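You operate a simulated robot arm through the tools that you are given. There is no shell and no other tool. Be economical: measure what you need, move in short steps, check, and stop when the job is done.

The job below is to be done with a simulated robot arm. You get a single attempt, and the scene is never put back.

JOB
Put two of the spice shakers from the work table top in the pan.
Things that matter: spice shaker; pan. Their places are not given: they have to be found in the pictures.

It is judged by the outcome, as a careful person would: the job done as asked, and still so three seconds after it is handed in. It fails if anything else is knocked over, pushed out of place, dropped, spilled or broken.

ROBOT AND FRAMES
A 7-joint arm with a two-finger parallel gripper, fixed in place. Base frame: the origin is at the foot of the arm, x ahead of it, y to its left, z up; the work surface is at about z = 0. Readings come in cm, degrees, newtons and seconds.
With the tool pointing down near the work surface it reaches from about 24 to 62 cm from the base axis. Its first joint turns from -66.0 to 66.0 degrees. Payload 2.6 kg.
The TCP is the grasp point between the finger pads, 3 cm short of the fingertips. In the tool frame z runs along the fingers and y along their closing line. Largest opening 9.4 cm; finger width 2.8, thickness 1; the body of the gripper, 5 by 9.6 cm, starts 5.5 cm behind the TCP.
Orientation is that of the tool frame in the base frame, as [roll, pitch, yaw] about the fixed x, y, z axes, in that order (R = Rz(yaw) Ry(pitch) Rx(roll)). With the fingers straight down and closing along the base's y, the tool's x points along the base's -x, its y along +y and its z along -z.

CONTROLS
- The arm moves only by the tool play_rows. Its argument "plan" is a list of rows, each an object of numbers (a shift or turn left out is 0, a gripper value left out holds the last): "ax", "ay", "az": the turn, a rotation vector about the base's x, y, z in units of 120 degrees (1.0 is 120 degrees); "dx", "dy", "dz": the shift along the base's x, y, z in units of 500 mm (1.0 is 500 mm); "gripper": the finger opening in cm, from 0 to 9.4. In form: [{"ax": .., "ay": .., "az": .., "dx": .., "dy": .., "dz": .., "gripper": ..}, ...]. A call has 1 to 12 rows; each row is the pose to reach, as a shift and turn from the pose commanded when the call began. A call with a number of a shift or a turn outside -1 to 1 is refused whole. Each row takes 0.2 s and may step no farther than 5 cm and 8.6 degrees from the row before; otherwise, or with a gripper value out of range, the whole call is refused. A pose out of reach is approached as far as the arm can. The call stops where the force on the tool passes 40 N (or 10 N more than at its start, if that is more) or the arm is blocked; 0.2 s more then pass. Each finger travels about 7.2 cm/s and halts on what it meets, pressing with about 40 N; the grip force reading is that of the motor and also rises with nothing between the fingers. The clock runs only during rows and for 0.2 s after the last one: add rows that repeat a pose to give the fingers time. The reply holds the time, the measured pose of the TCP, the force on the tool along the base axes, the opening and the grip force, in the units named above and with some noise, and new pictures: "pictures" is both (left out), scene, wrist or none.
- Cameras (640 x 400 px; columns grow to the right, rows downward): "scene" is fixed at [4.86, 42.94, 57.05]; the picture's right is [-0.76, -0.65, 0.00], its down [-0.38, 0.44, -0.81] and it looks along [0.53, -0.62, -0.58] (base axes); focal length 347 px, centre (320, 200). "wrist" rides on the gripper at [-3.7, 0, -5.8] in the tool frame; the picture's right is [0.00, -1.00, 0.00], its down [0.97, 0.00, -0.24] and it looks along [0.24, 0.00, 0.97] (tool axes); focal length 218 px, centre (320, 200).
- probe_pixels(camera, pixels): there is no depth. For up to 12 entries [column, row, z] of the newest picture of that camera ("zoom" is the newest enlarged one), the place [x, y] in the base frame at which the ray of that pixel passes the height z, good to about 0.2 cm, but the place of the scene camera against the robot may be out by one fixed shift of up to 1.8 cm in any direction. The clock stands still meanwhile.
- enlarge(camera, box): a new picture of the part [left, top, right, bottom] of that camera's present view, enlarged. The clock stands still meanwhile.
- hand_in(): hands the job in; it is judged then, once.

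Keep the steps short. Do not move on a guess: measure, check each grasp and each placing, and mend mistakes. In all there are 60 turns and 120 pictures (those below and enlarged ones count). Leave the gripper open and the arm clear of the work at the hand-in unless told otherwise, and finish with a single line.

The tools are called after ">>>" by a JSON object that holds its "name" and its "arguments". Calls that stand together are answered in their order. play_rows: Moves the arm, as the interface text tells. Its arguments: {"type":"object","properties":{"plan":{"type":"array"},"pictures":{"type":"string","enum":["both","scene","wrist","none"]}},"required":["plan"]} The other tools are called the same way: probe_pixels (camera, pixels) gives the place at which the rays of pixels pass given heights; enlarge (camera, box) takes an enlarged picture of a part of a camera's view; hand_in () hands the job in.

At the start:

```text
t: 0.0
position: [30.92, -11.77, 28.73]
ee_rot: [-180.0, 0.0, -179.9]
ft_force: [-1.1, 0.0, -0.1]
width: 9.41
grip_force: 0.0
```

scene: 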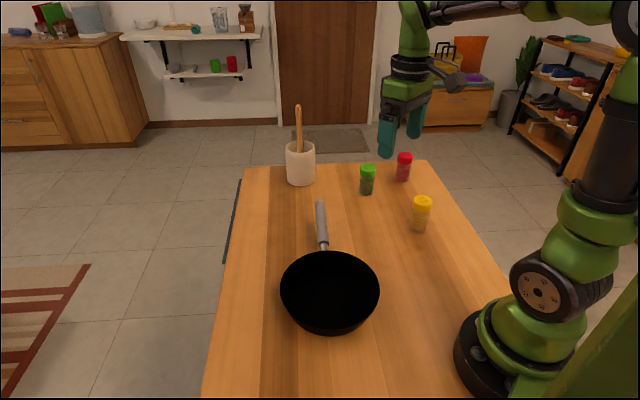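
wrist: 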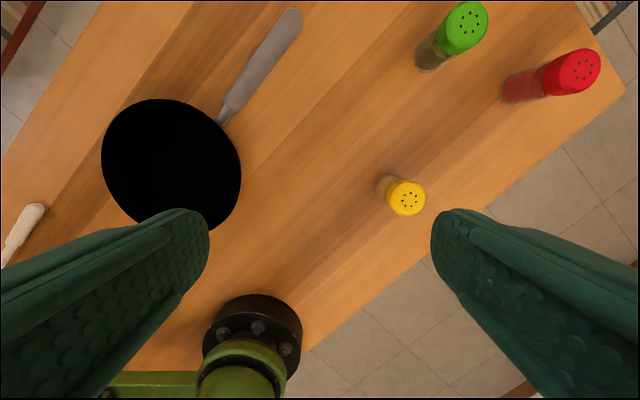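

I see three shakers (green, red and yellow) and the pan. I'll measure them first, using the wrist camera for the shaker tops and bases and the scene camera for comparison.

>>> {"name": "probe_pixels", "arguments": {"camera": "wrist", "pixels": [[406, 198, 8], [384, 184, 0], [468, 26, 8], [428, 60, 0], [578, 70, 8], [512, 90, 0], [172, 165, 0], [172, 165, 4], [103, 150, 4], [240, 175, 4], [225, 118, 4], [292, 15, 5]]}}

>>> {"name": "probe_pixels", "arguments": {"camera": "scene", "pixels": [[422, 200, 8], [419, 229, 0], [368, 168, 8], [366, 192, 0], [404, 156, 8], [402, 179, 0], [330, 332, 0], [281, 292, 4], [379, 292, 4], [330, 252, 4], [323, 245, 4], [320, 205, 5]]}}

>>> {"name": "enlarge", "arguments": {"camera": "wrist", "box": [340, 0, 640, 240]}}

>>> {"name": "enlarge", "arguments": {"camera": "scene", "box": [260, 140, 460, 340]}}

```text
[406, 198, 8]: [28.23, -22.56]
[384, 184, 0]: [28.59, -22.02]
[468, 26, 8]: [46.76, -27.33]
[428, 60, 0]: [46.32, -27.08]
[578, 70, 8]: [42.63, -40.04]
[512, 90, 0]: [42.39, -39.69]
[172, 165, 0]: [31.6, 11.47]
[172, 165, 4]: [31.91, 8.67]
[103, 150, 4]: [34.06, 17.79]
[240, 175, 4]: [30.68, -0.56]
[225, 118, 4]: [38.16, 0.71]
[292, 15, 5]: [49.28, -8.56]
```

```text
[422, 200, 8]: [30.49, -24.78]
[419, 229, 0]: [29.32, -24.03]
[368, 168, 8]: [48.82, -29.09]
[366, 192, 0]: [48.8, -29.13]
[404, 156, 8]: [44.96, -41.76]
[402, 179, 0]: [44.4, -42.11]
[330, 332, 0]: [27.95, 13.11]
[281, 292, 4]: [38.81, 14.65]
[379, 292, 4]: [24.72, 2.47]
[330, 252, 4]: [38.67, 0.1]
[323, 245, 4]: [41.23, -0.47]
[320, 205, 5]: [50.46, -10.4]
```

```text
1.67 times, centred on (490, 120) of wrist
```

zoom: 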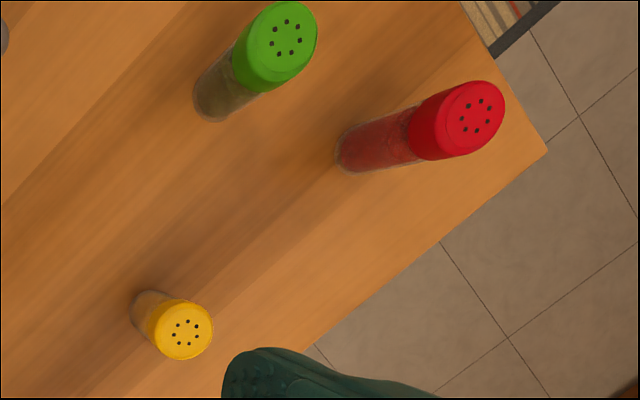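

```text
2.00 times, centred on (360, 240) of scene
```

zoom: 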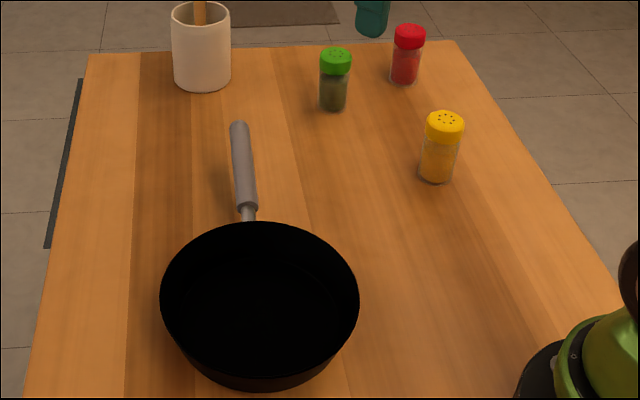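

The wrist camera puts yellow at about (28.4,-22.3), green at (46.5,-27.2) and red at (42.5,-39.9). The pan centre is near (32,8.6). The scene camera reads about (+2,-2) off from these. I'll take yellow and green, and first hover above yellow to refine its position.

>>> {"name": "play_rows", "arguments": {"plan": [{"dx": -0.0125, "dy": -0.052, "dz": -0.04, "gripper": 9.4}, {"dx": -0.025, "dy": -0.104, "dz": -0.08}, {"dx": -0.0375, "dy": -0.156, "dz": -0.12}, {"dx": -0.05, "dy": -0.21, "dz": -0.175}, {"dx": -0.05, "dy": -0.21, "dz": -0.175}]}}

```text
t: 1.2
position: [28.23, -22.32, 19.92]
ee_rot: [-180.0, 0.0, -179.9]
ft_force: [-0.2, -0.7, -0.3]
width: 9.38
grip_force: 0.0
```

scene: 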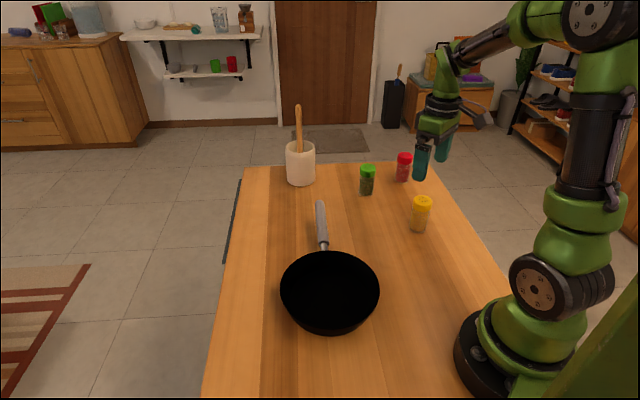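
wrist: 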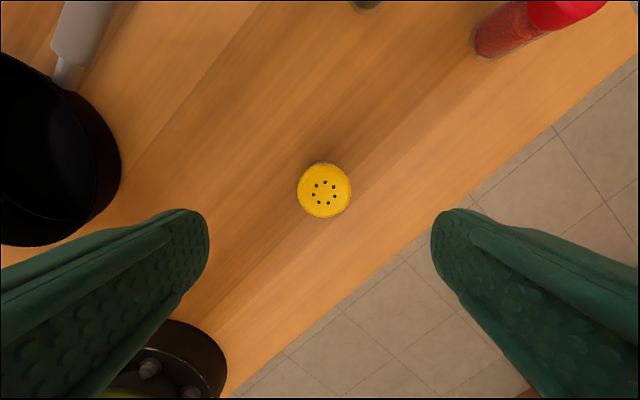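

>>> {"name": "probe_pixels", "arguments": {"camera": "wrist", "pixels": [[324, 191, 8], [298, 191, 8], [351, 191, 8], [324, 164, 8], [324, 218, 8], [320, 160, 0], [324, 191, 9]]}}

>>> {"name": "enlarge", "arguments": {"camera": "wrist", "box": [260, 140, 380, 230]}}

```text
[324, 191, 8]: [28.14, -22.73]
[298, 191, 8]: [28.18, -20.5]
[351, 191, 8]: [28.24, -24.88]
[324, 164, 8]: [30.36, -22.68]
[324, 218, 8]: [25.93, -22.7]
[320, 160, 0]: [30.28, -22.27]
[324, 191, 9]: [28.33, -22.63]
```

```text
4.44 times, centred on (320, 185) of wrist
```

zoom: 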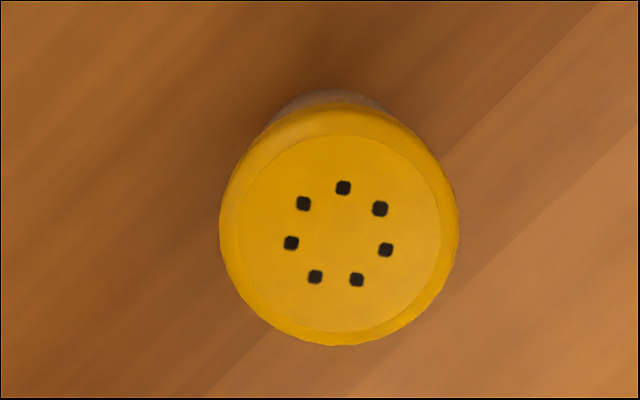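

Yellow's centre is about (28.2,-22.6) and its cap is about 4.4 cm wide. Next I'll descend to z≈5 with the fingers open. That leaves the fingertips at about 2.

>>> {"name": "play_rows", "arguments": {"plan": [{"dx": -0.003, "dy": -0.006, "dz": -0.07}, {"dx": -0.003, "dy": -0.006, "dz": -0.14}, {"dx": -0.003, "dy": -0.006, "dz": -0.2}, {"dx": -0.003, "dy": -0.006, "dz": -0.25}, {"dx": -0.003, "dy": -0.006, "dz": -0.296}, {"dx": -0.003, "dy": -0.006, "dz": -0.296}]}}

```text
t: 2.6
position: [28.16, -22.44, 5.0]
ee_rot: [179.9, 0.0, -180.0]
ft_force: [0.4, 0.6, -0.5]
width: 9.39
grip_force: 0.0
```

scene: 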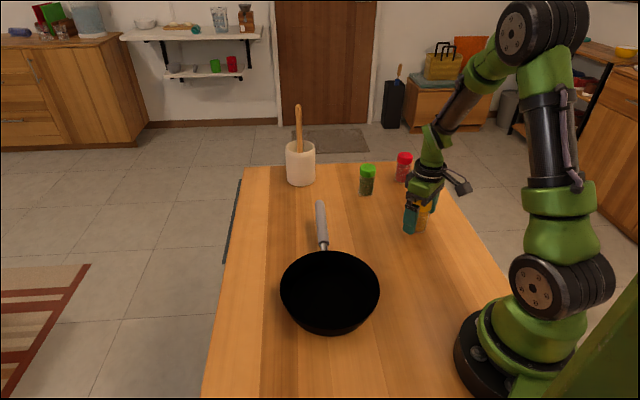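
wrist: 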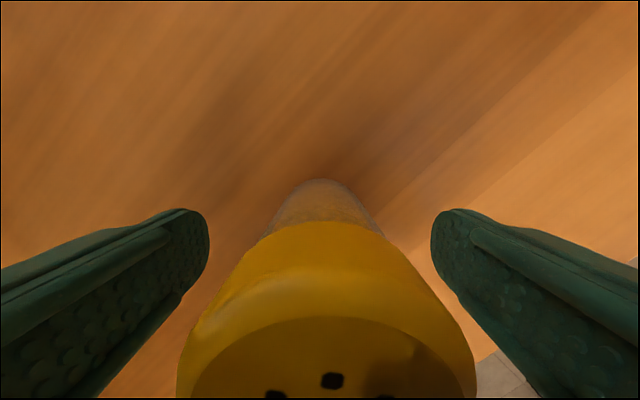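

The shaker is centred between the fingers, so I'll close on it.

>>> {"name": "play_rows", "arguments": {"plan": [{"gripper": 7}, {"gripper": 5}, {"gripper": 3}, {"gripper": 3}, {"gripper": 3}], "pictures": "wrist"}}

```text
t: 3.8
position: [28.15, -22.51, 5.15]
ee_rot: [179.9, 0.0, 180.0]
ft_force: [-0.2, 0.4, 0.3]
width: 4.18
grip_force: 39.9
```

wrist: 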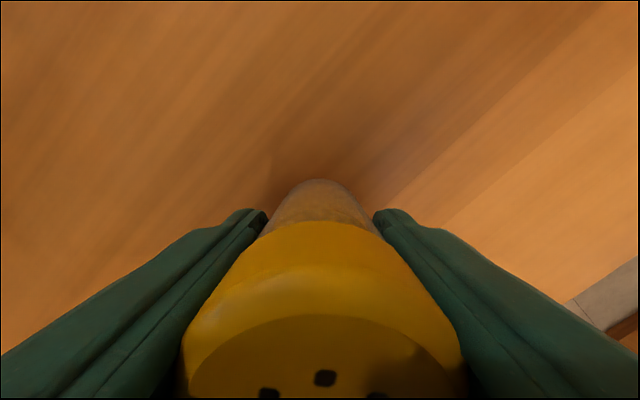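

The grip holds at 4.18 cm and 40 N. Next I'll lift straight up.

>>> {"name": "play_rows", "arguments": {"plan": [{"dz": 0.06}, {"dz": 0.13}, {"dz": 0.2}, {"dz": 0.26}, {"dz": 0.32}, {"dz": 0.32}]}}

```text
t: 5.2
position: [28.53, -22.7, 21.13]
ee_rot: [-180.0, 0.1, -179.9]
ft_force: [-0.7, -0.4, -0.5]
width: 4.18
grip_force: 40.0
```

scene: 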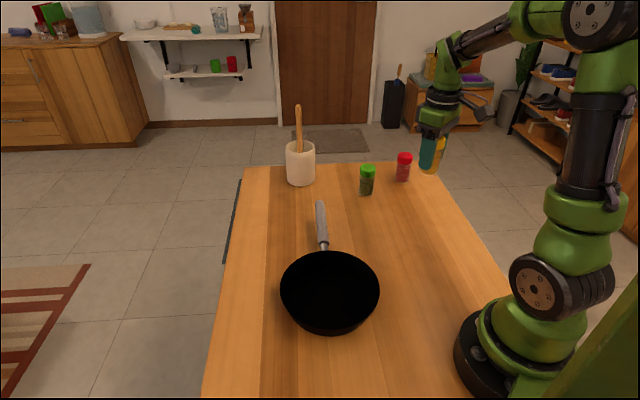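
wrist: 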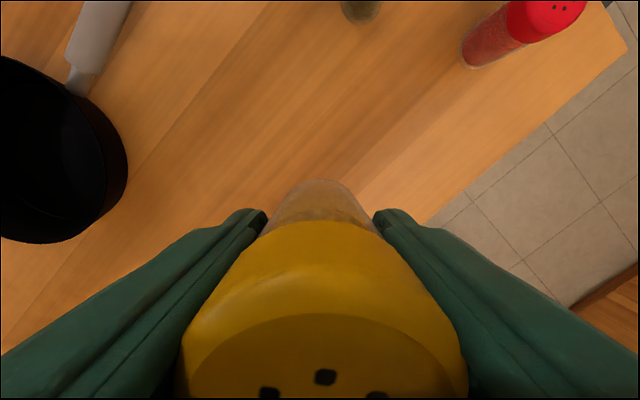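

Yellow is held firmly. I'll carry it across at this height to above the pan and measure the pan from there.

>>> {"name": "play_rows", "arguments": {"plan": [{"dy": 0.07}, {"dy": 0.15}, {"dy": 0.23}, {"dy": 0.31}, {"dy": 0.39}, {"dy": 0.47}, {"dy": 0.55}, {"dx": 0.01, "dy": 0.61}, {"dx": 0.01, "dy": 0.61}]}}

```text
t: 7.2
position: [28.95, 8.0, 21.23]
ee_rot: [-180.0, 0.0, -179.9]
ft_force: [-0.3, -1.2, -0.8]
width: 4.17
grip_force: 40.1
```

scene: 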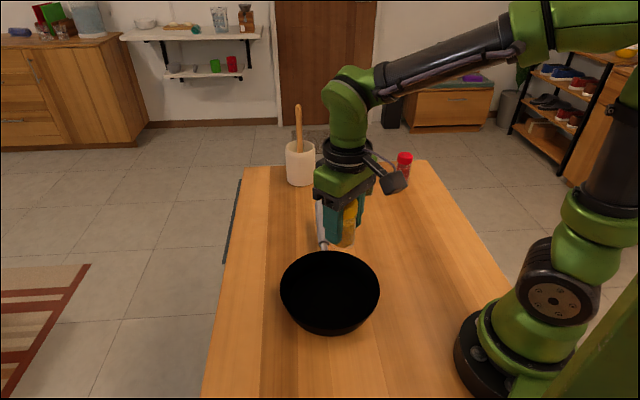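
wrist: 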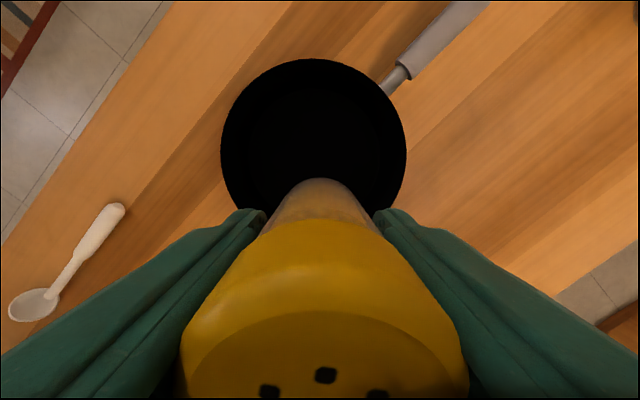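

The pan is in view. I'll measure its rim, and enlarge the view to see the inner floor.

>>> {"name": "probe_pixels", "arguments": {"camera": "wrist", "pixels": [[220, 150, 5], [406, 150, 5], [313, 59, 5], [220, 150, 3], [406, 150, 3], [313, 59, 3], [124, 205, 1]]}}

>>> {"name": "enlarge", "arguments": {"camera": "wrist", "box": [200, 40, 430, 240]}}

>>> {"name": "enlarge", "arguments": {"camera": "scene", "box": [260, 180, 400, 350]}}

```text
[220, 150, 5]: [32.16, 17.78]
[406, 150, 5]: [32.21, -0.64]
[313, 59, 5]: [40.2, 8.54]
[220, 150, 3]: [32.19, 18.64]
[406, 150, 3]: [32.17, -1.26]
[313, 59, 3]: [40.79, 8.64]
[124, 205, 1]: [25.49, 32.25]
```

```text
2.00 times, centred on (315, 140) of wrist
```

zoom: 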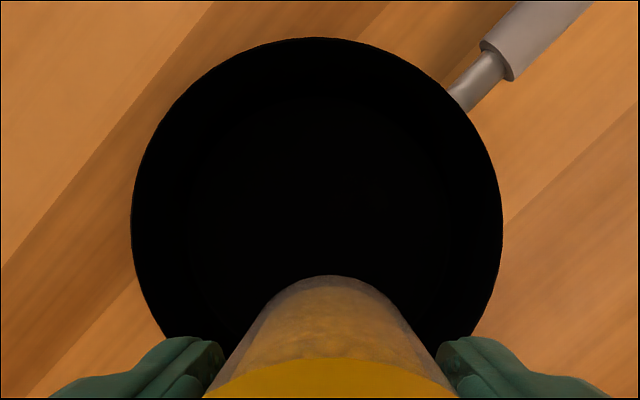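

```text
2.35 times, centred on (330, 265) of scene
```

zoom: 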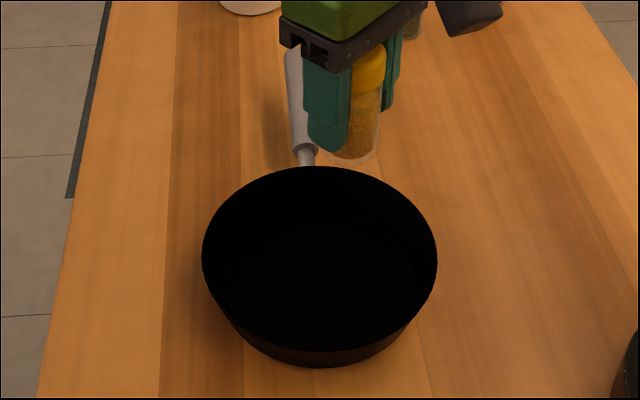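

The rim centre is about (31.5,8.6) with a radius of about 9.1. I'll place yellow at about x=28.2, y=8.5, which leaves room for green at about x=34.7. First I'll go down to z≈8.5 and check.

>>> {"name": "play_rows", "arguments": {"plan": [{"dx": -0.008, "dy": 0.012, "dz": -0.06}, {"dx": -0.008, "dy": 0.012, "dz": -0.12}, {"dx": -0.008, "dy": 0.012, "dz": -0.18}, {"dx": -0.008, "dy": 0.012, "dz": -0.22}, {"dx": -0.008, "dy": 0.012, "dz": -0.252}, {"dx": -0.008, "dy": 0.012, "dz": -0.252}]}}

```text
t: 8.6
position: [28.3, 8.55, 8.53]
ee_rot: [-180.0, 0.0, 179.9]
ft_force: [0.0, 0.4, -0.8]
width: 4.2
grip_force: 39.5
```

scene: 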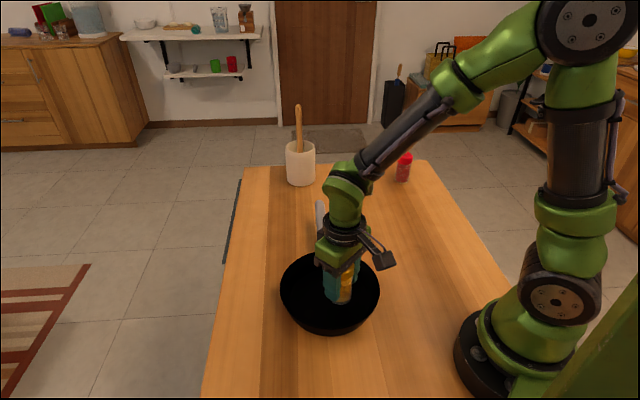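
wrist: 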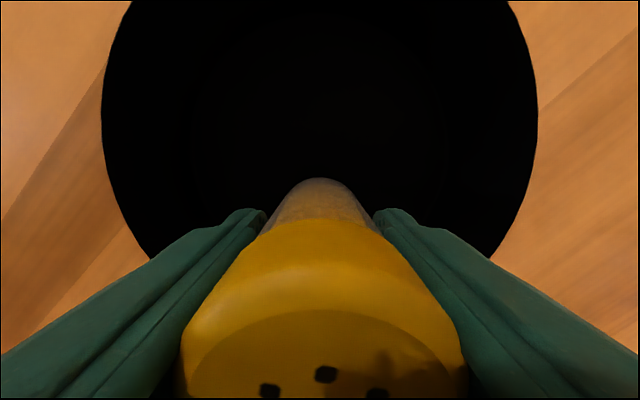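

The shaker is inside the rim with clearance. I'll lower it in small steps and watch the force.

>>> {"name": "play_rows", "arguments": {"plan": [{"dz": -0.015}, {"dz": -0.03}, {"dz": -0.04}, {"dz": -0.046}, {"dz": -0.046}], "pictures": "scene"}}

```text
t: 9.8
position: [28.36, 8.55, 6.29]
ee_rot: [179.9, 0.0, 180.0]
ft_force: [-0.5, 0.5, -1.5]
width: 4.2
grip_force: 39.8
```

scene: 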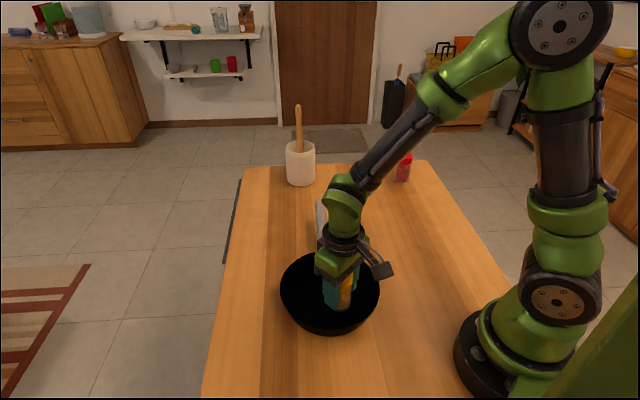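

There's no contact yet at 6.3, so I'll keep going in 1–2 mm steps.

>>> {"name": "play_rows", "arguments": {"plan": [{"dz": -0.004}, {"dz": -0.008}, {"dz": -0.01}, {"dz": -0.01}], "pictures": "none"}}

```text
t: 10.8
position: [28.36, 8.7, 5.76]
ee_rot: [-180.0, 0.0, -180.0]
ft_force: [0.5, -0.1, -0.7]
width: 4.2
grip_force: 40.0
```

>>> {"name": "play_rows", "arguments": {"plan": [{"dz": -0.003}, {"dz": -0.005}, {"dz": -0.006}, {"dz": -0.006}], "pictures": "none"}}

```text
t: 11.8
position: [28.52, 8.68, 5.51]
ee_rot: [179.9, 0.2, -179.9]
ft_force: [1.3, -1.5, 22.5]
width: 4.22
grip_force: 39.8
```

It made contact (22 N up) at z≈5.5, so it is on the pan floor. I'll ease up 1 mm, open a little and rise clear.

>>> {"name": "play_rows", "arguments": {"plan": [{"dz": 0.002}, {"dz": 0.002, "gripper": 5}, {"dz": 0.002, "gripper": 6}, {"dz": 0.002, "gripper": 7}, {"dz": 0.002, "gripper": 7}]}}

```text
t: 13.0
position: [28.19, 8.61, 5.49]
ee_rot: [-179.9, 0.0, 179.9]
ft_force: [0.7, -0.3, 0.2]
width: 7.03
grip_force: 0.0
```

scene: 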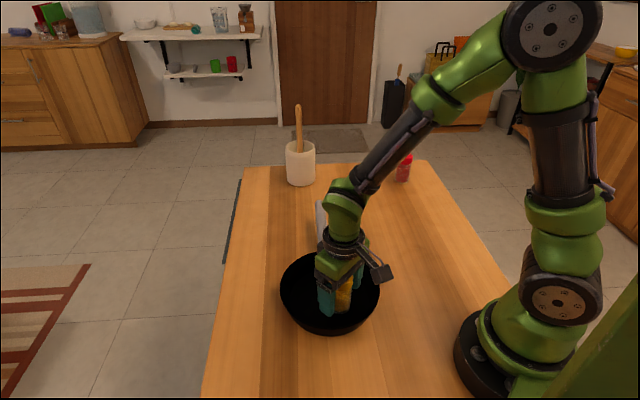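
wrist: 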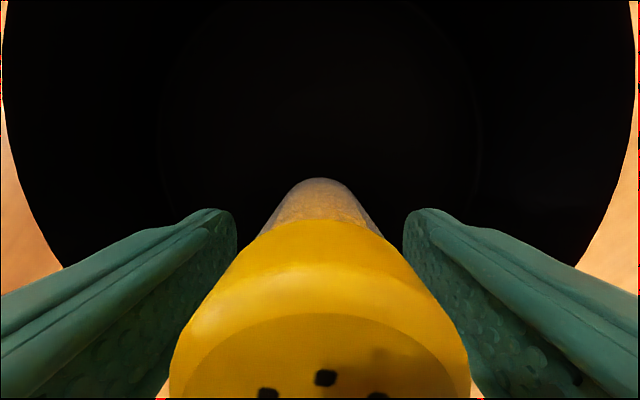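

It is standing and released. I'll rise straight up.

>>> {"name": "play_rows", "arguments": {"plan": [{"dz": 0.04}, {"dz": 0.1}, {"dz": 0.17}, {"dz": 0.25}, {"dz": 0.33}, {"dz": 0.33}]}}

```text
t: 14.4
position: [28.32, 8.5, 22.25]
ee_rot: [179.9, 0.0, 180.0]
ft_force: [-0.8, 0.0, 0.5]
width: 7.01
grip_force: 0.0
```

scene: 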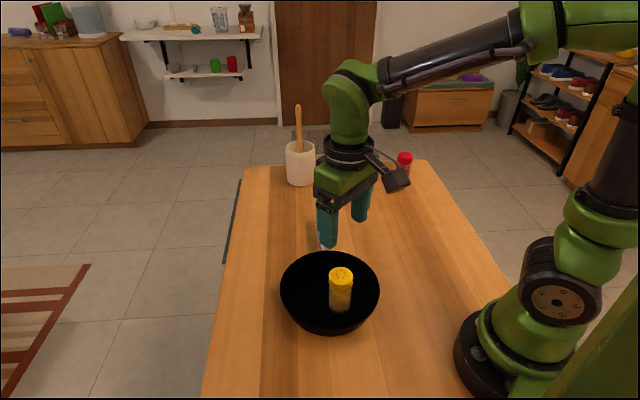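
wrist: 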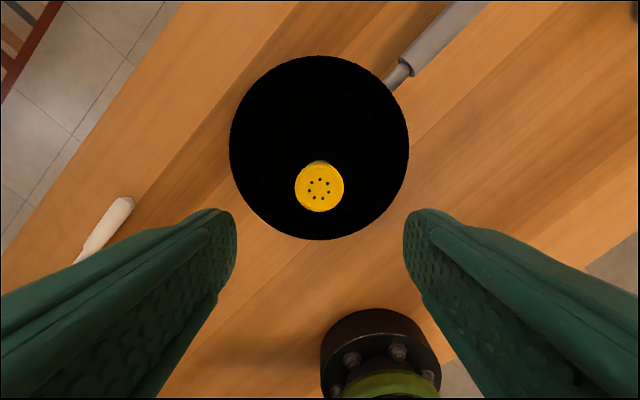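

Yellow is standing in the pan. Now I'll measure the pan with the whole rim in view.

>>> {"name": "probe_pixels", "arguments": {"camera": "wrist", "pixels": [[319, 56, 5], [319, 240, 5], [229, 148, 5], [409, 148, 5], [319, 188, 8.4]]}}

```text
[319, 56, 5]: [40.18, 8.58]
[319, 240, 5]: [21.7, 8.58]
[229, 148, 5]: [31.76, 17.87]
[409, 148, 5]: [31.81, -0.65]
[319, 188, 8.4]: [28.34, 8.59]
```

The pan centre is (31.1,8.6) and yellow is at (28.3,8.6). Before moving to green, I'll locate the utensil crock so I can keep clear of it.

>>> {"name": "probe_pixels", "arguments": {"camera": "scene", "pixels": [[301, 184, 0], [286, 178, 0], [316, 178, 0], [298, 106, 22], [301, 147, 11]]}}

```text
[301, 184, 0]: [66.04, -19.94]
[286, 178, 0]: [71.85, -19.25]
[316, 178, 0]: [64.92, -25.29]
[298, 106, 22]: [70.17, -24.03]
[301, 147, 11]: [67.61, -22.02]
```

The crock is near (65,-20), about 18 cm past green, so it is clear. I'll move at height to above green.

>>> {"name": "play_rows", "arguments": {"plan": [{"dx": 0.033, "dy": -0.065, "gripper": 9.4}, {"dx": 0.066, "dy": -0.13}, {"dx": 0.1, "dy": -0.2}, {"dx": 0.135, "dy": -0.27}, {"dx": 0.17, "dy": -0.34}, {"dx": 0.205, "dy": -0.41}, {"dx": 0.24, "dy": -0.48}, {"dx": 0.275, "dy": -0.55}, {"dx": 0.31, "dy": -0.62}, {"dx": 0.34, "dy": -0.67}, {"dx": 0.36, "dy": -0.714}, {"dx": 0.36, "dy": -0.714}]}}

```text
t: 17.0
position: [46.39, -27.09, 21.94]
ee_rot: [180.0, 0.0, -179.8]
ft_force: [0.3, -0.1, 1.1]
width: 9.4
grip_force: 0.1
```

scene: 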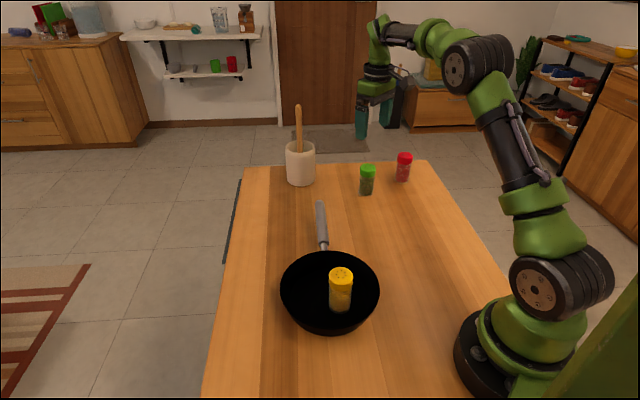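
wrist: 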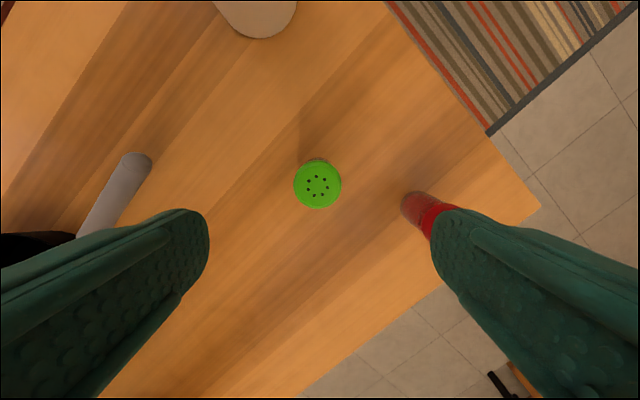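

>>> {"name": "probe_pixels", "arguments": {"camera": "wrist", "pixels": [[318, 185, 8], [294, 185, 8], [342, 185, 8], [404, 200, 1], [150, 160, 4]]}}

```text
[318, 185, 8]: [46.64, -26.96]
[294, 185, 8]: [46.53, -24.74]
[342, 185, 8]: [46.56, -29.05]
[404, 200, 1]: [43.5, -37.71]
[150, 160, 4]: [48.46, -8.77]
```

Green is at (46.55,-26.9), and red's near edge at y≈-37.7 is clear of the fingers. I'll descend to z≈5.2.

>>> {"name": "play_rows", "arguments": {"plan": [{"dx": 0.003, "dy": 0.005, "dz": -0.07}, {"dx": 0.003, "dy": 0.005, "dz": -0.14}, {"dx": 0.003, "dy": 0.005, "dz": -0.2}, {"dx": 0.003, "dy": 0.005, "dz": -0.25}, {"dx": 0.003, "dy": 0.005, "dz": -0.3}, {"dx": 0.003, "dy": 0.005, "dz": -0.338}, {"dx": 0.003, "dy": 0.005, "dz": -0.338}]}}

```text
t: 18.6
position: [46.62, -26.92, 5.31]
ee_rot: [-179.9, 0.1, 180.0]
ft_force: [0.0, 0.1, 0.7]
width: 9.41
grip_force: 0.0
```

scene: 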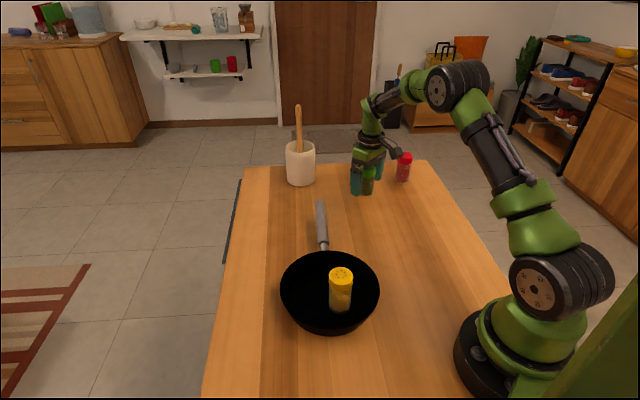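
wrist: 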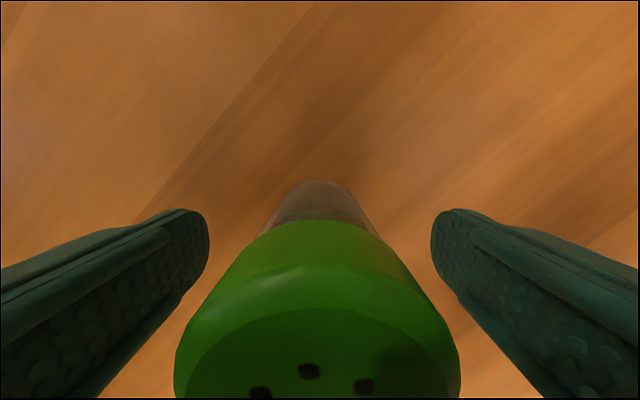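

Green is centred, so I'll close on it and lift.

>>> {"name": "play_rows", "arguments": {"plan": [{"gripper": 7}, {"gripper": 5}, {"gripper": 3}, {"gripper": 3}, {"gripper": 3}], "pictures": "none"}}

>>> {"name": "play_rows", "arguments": {"plan": [{"dz": 0.06}, {"dz": 0.13}, {"dz": 0.2}, {"dz": 0.26}, {"dz": 0.33}, {"dz": 0.36}, {"dz": 0.36}]}}

```text
t: 19.8
position: [46.68, -26.93, 5.15]
ee_rot: [-180.0, 0.0, 179.9]
ft_force: [-0.7, -0.7, 0.6]
width: 4.19
grip_force: 39.8
```

```text
t: 21.4
position: [46.3, -26.91, 23.3]
ee_rot: [179.9, 0.0, -179.9]
ft_force: [-0.8, -1.1, 0.0]
width: 4.18
grip_force: 40.2
```

scene: 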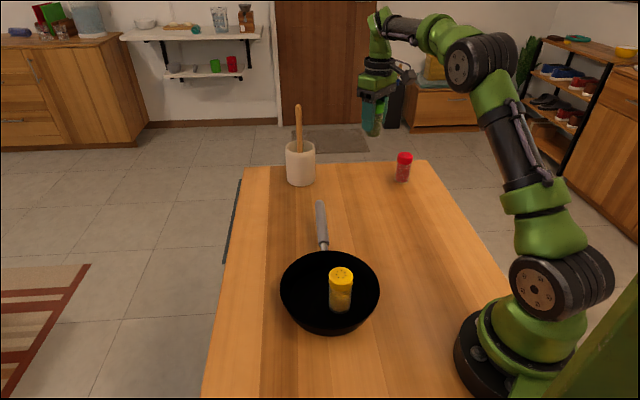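
wrist: 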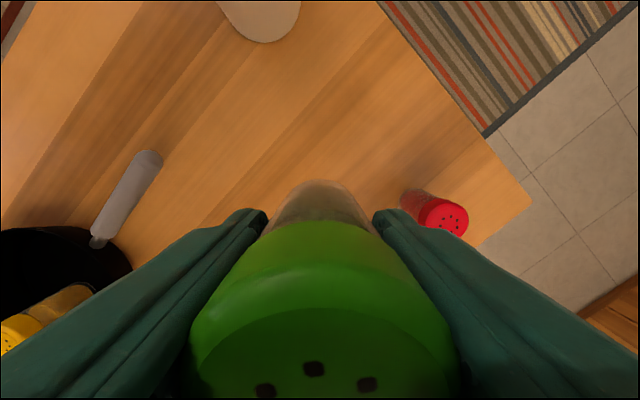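

Green is held. I'll carry it to above the far half of the pan at (34.8,8.6).

>>> {"name": "play_rows", "arguments": {"plan": [{"dx": -0.02, "dy": 0.06}, {"dx": -0.043, "dy": 0.13}, {"dx": -0.066, "dy": 0.2}, {"dx": -0.089, "dy": 0.27}, {"dx": -0.112, "dy": 0.34}, {"dx": -0.135, "dy": 0.41}, {"dx": -0.158, "dy": 0.48}, {"dx": -0.181, "dy": 0.55}, {"dx": -0.204, "dy": 0.62}, {"dx": -0.22, "dy": 0.67}, {"dx": -0.234, "dy": 0.71}, {"dx": -0.234, "dy": 0.71}]}}

```text
t: 24.0
position: [34.84, 8.65, 23.1]
ee_rot: [-179.9, -0.1, -179.9]
ft_force: [0.5, 0.6, -0.9]
width: 4.18
grip_force: 40.1
```

scene: 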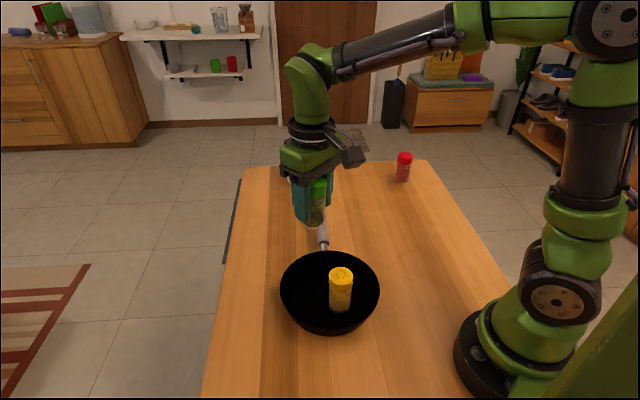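
wrist: 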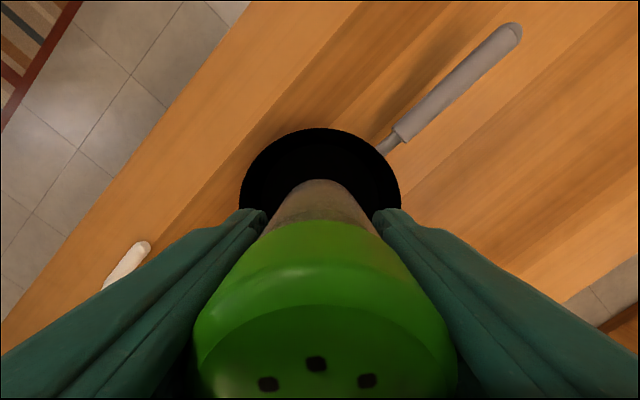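

Green is above the far half of the pan. Yellow (x≤30.5) stays clear of the fingers (x≥33.4). I'll lower to z≈8.7 and check.

>>> {"name": "play_rows", "arguments": {"plan": [{"dz": -0.07}, {"dz": -0.14}, {"dz": -0.2}, {"dz": -0.25}, {"dz": -0.29}, {"dz": -0.29}]}}

```text
t: 25.4
position: [34.72, 8.68, 8.78]
ee_rot: [179.9, 0.0, -180.0]
ft_force: [-0.1, -0.9, -0.6]
width: 4.17
grip_force: 39.6
```

scene: 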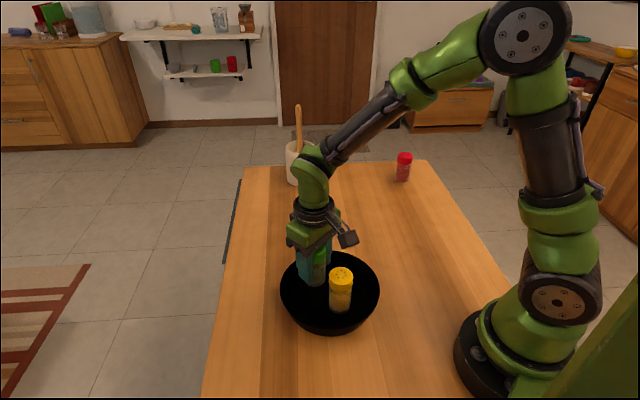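
wrist: 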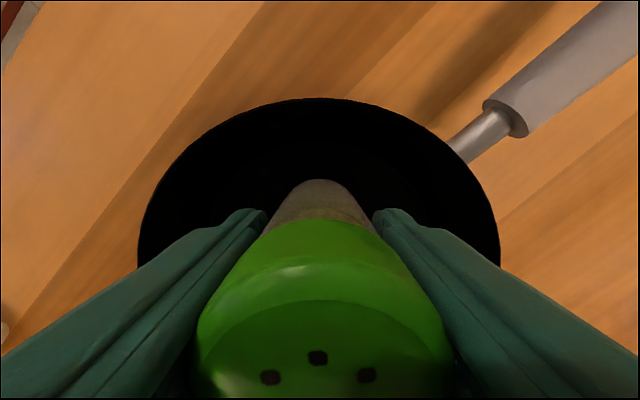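

Everything is clear. I'll lower to about 6, then feel for contact.

>>> {"name": "play_rows", "arguments": {"plan": [{"dz": -0.015}, {"dz": -0.03}, {"dz": -0.045}, {"dz": -0.055}, {"dz": -0.055}], "pictures": "scene"}}

>>> {"name": "play_rows", "arguments": {"plan": [{"dz": -0.003}, {"dz": -0.006}, {"dz": -0.007}, {"dz": -0.007}], "pictures": "none"}}

```text
t: 26.6
position: [34.87, 8.71, 6.02]
ee_rot: [-180.0, 0.1, 179.9]
ft_force: [0.3, 0.0, 1.8]
width: 4.15
grip_force: 40.5
```

scene: 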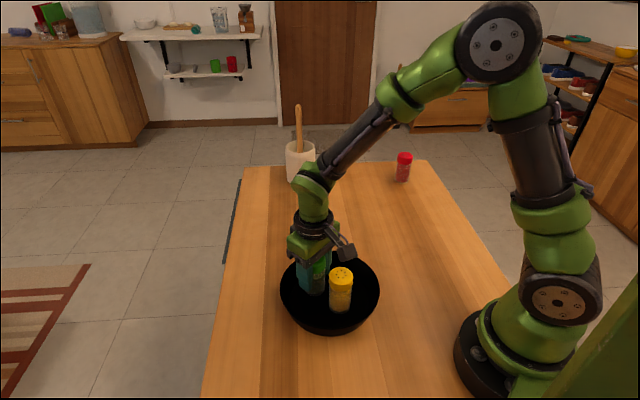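

```text
t: 27.6
position: [34.95, 8.64, 5.52]
ee_rot: [-180.0, 0.2, -179.8]
ft_force: [3.9, 0.1, 21.1]
width: 4.1
grip_force: 40.4
```

Contact came at z≈5.5, the same floor height as before. I'll ease up 0.5 mm and release gently.

>>> {"name": "play_rows", "arguments": {"plan": [{"dz": 0.001}, {"dz": 0.001, "gripper": 5}, {"dz": 0.001, "gripper": 6}, {"dz": 0.001, "gripper": 7}, {"dz": 0.001, "gripper": 7}]}}

```text
t: 28.8
position: [34.86, 8.43, 5.6]
ee_rot: [180.0, 0.1, -180.0]
ft_force: [-0.7, 0.7, -0.2]
width: 7.01
grip_force: 0.0
```

scene: 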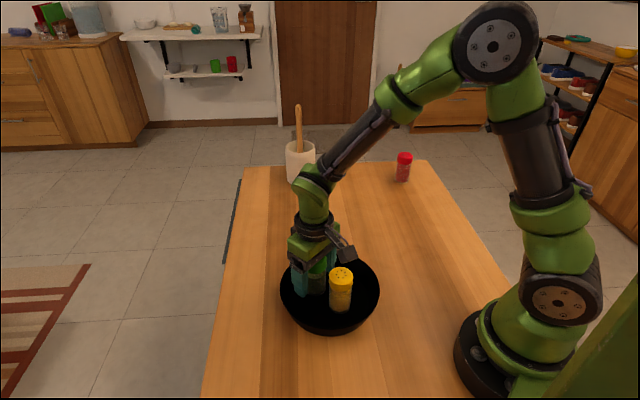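
wrist: 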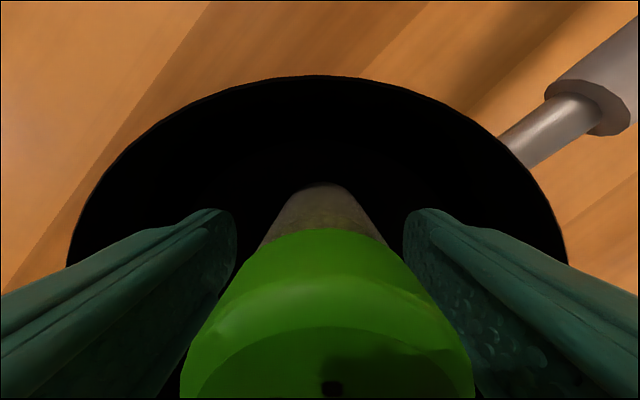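

It is released. I'll rise straight up and check that it stands.

>>> {"name": "play_rows", "arguments": {"plan": [{"dz": 0.03}, {"dz": 0.08}, {"dz": 0.15}, {"dz": 0.23}, {"dz": 0.31}, {"dz": 0.37}, {"dz": 0.37}]}}

```text
t: 30.4
position: [34.64, 8.76, 24.2]
ee_rot: [180.0, 0.1, -179.9]
ft_force: [0.5, 0.4, -0.3]
width: 6.99
grip_force: 0.1
```

scene: 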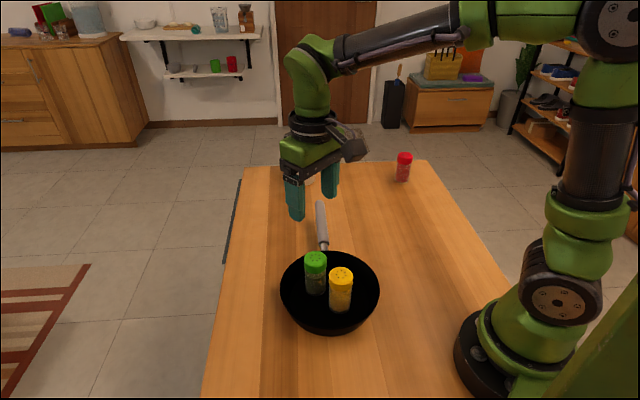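
wrist: 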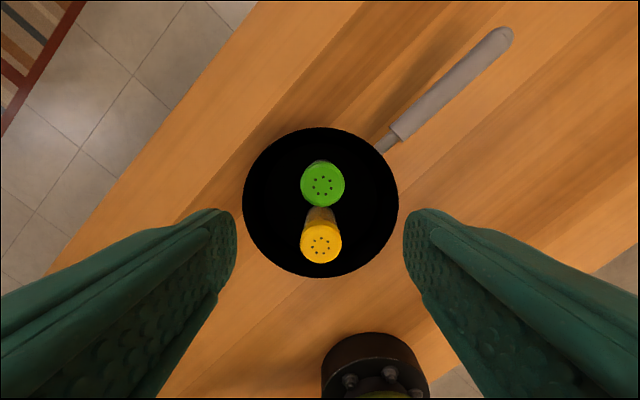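

Both shakers stand in the pan, and the red shaker and the pan haven't moved. I'll back the arm off to the side and open the gripper.

>>> {"name": "play_rows", "arguments": {"plan": [{"dy": -0.05, "dz": 0.05, "gripper": 9.4}, {"dy": -0.12, "dz": 0.09}, {"dy": -0.2, "dz": 0.09}, {"dy": -0.28, "dz": 0.09}, {"dy": -0.36, "dz": 0.09}, {"dy": -0.4, "dz": 0.09}, {"dy": -0.4, "dz": 0.09}]}}

>>> {"name": "enlarge", "arguments": {"camera": "scene", "box": [260, 180, 400, 350]}}

```text
t: 32.0
position: [34.86, -11.47, 28.74]
ee_rot: [180.0, 0.1, -179.9]
ft_force: [-0.3, 0.1, -0.6]
width: 9.4
grip_force: 0.1
```

scene: 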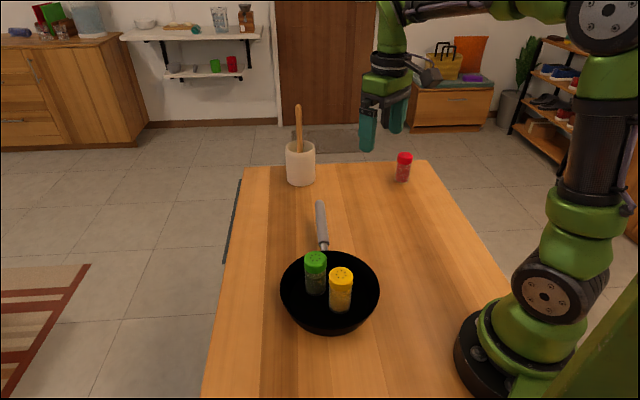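
wrist: 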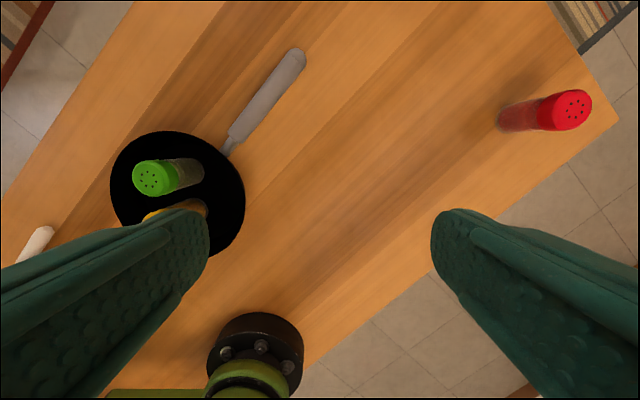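

```text
2.35 times, centred on (330, 265) of scene
```

zoom: 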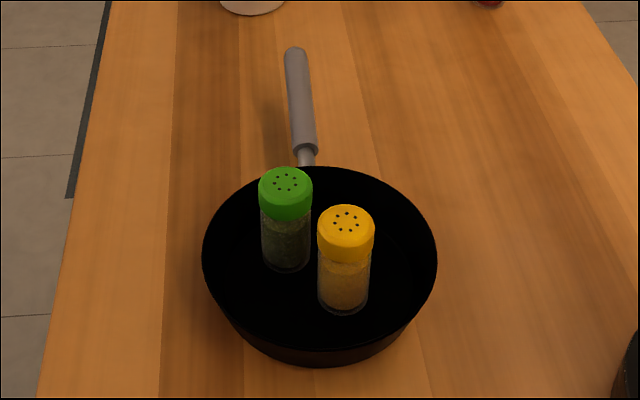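

Both shakers are upright in the pan, nothing else has moved, the gripper is open and the arm is clear, so I'll hand in.

>>> {"name": "hand_in", "arguments": {}}

```text
The job is handed in.
```

The yellow and green spice shakers are standing upright in the pan, nothing else was disturbed, and the job has been handed in.
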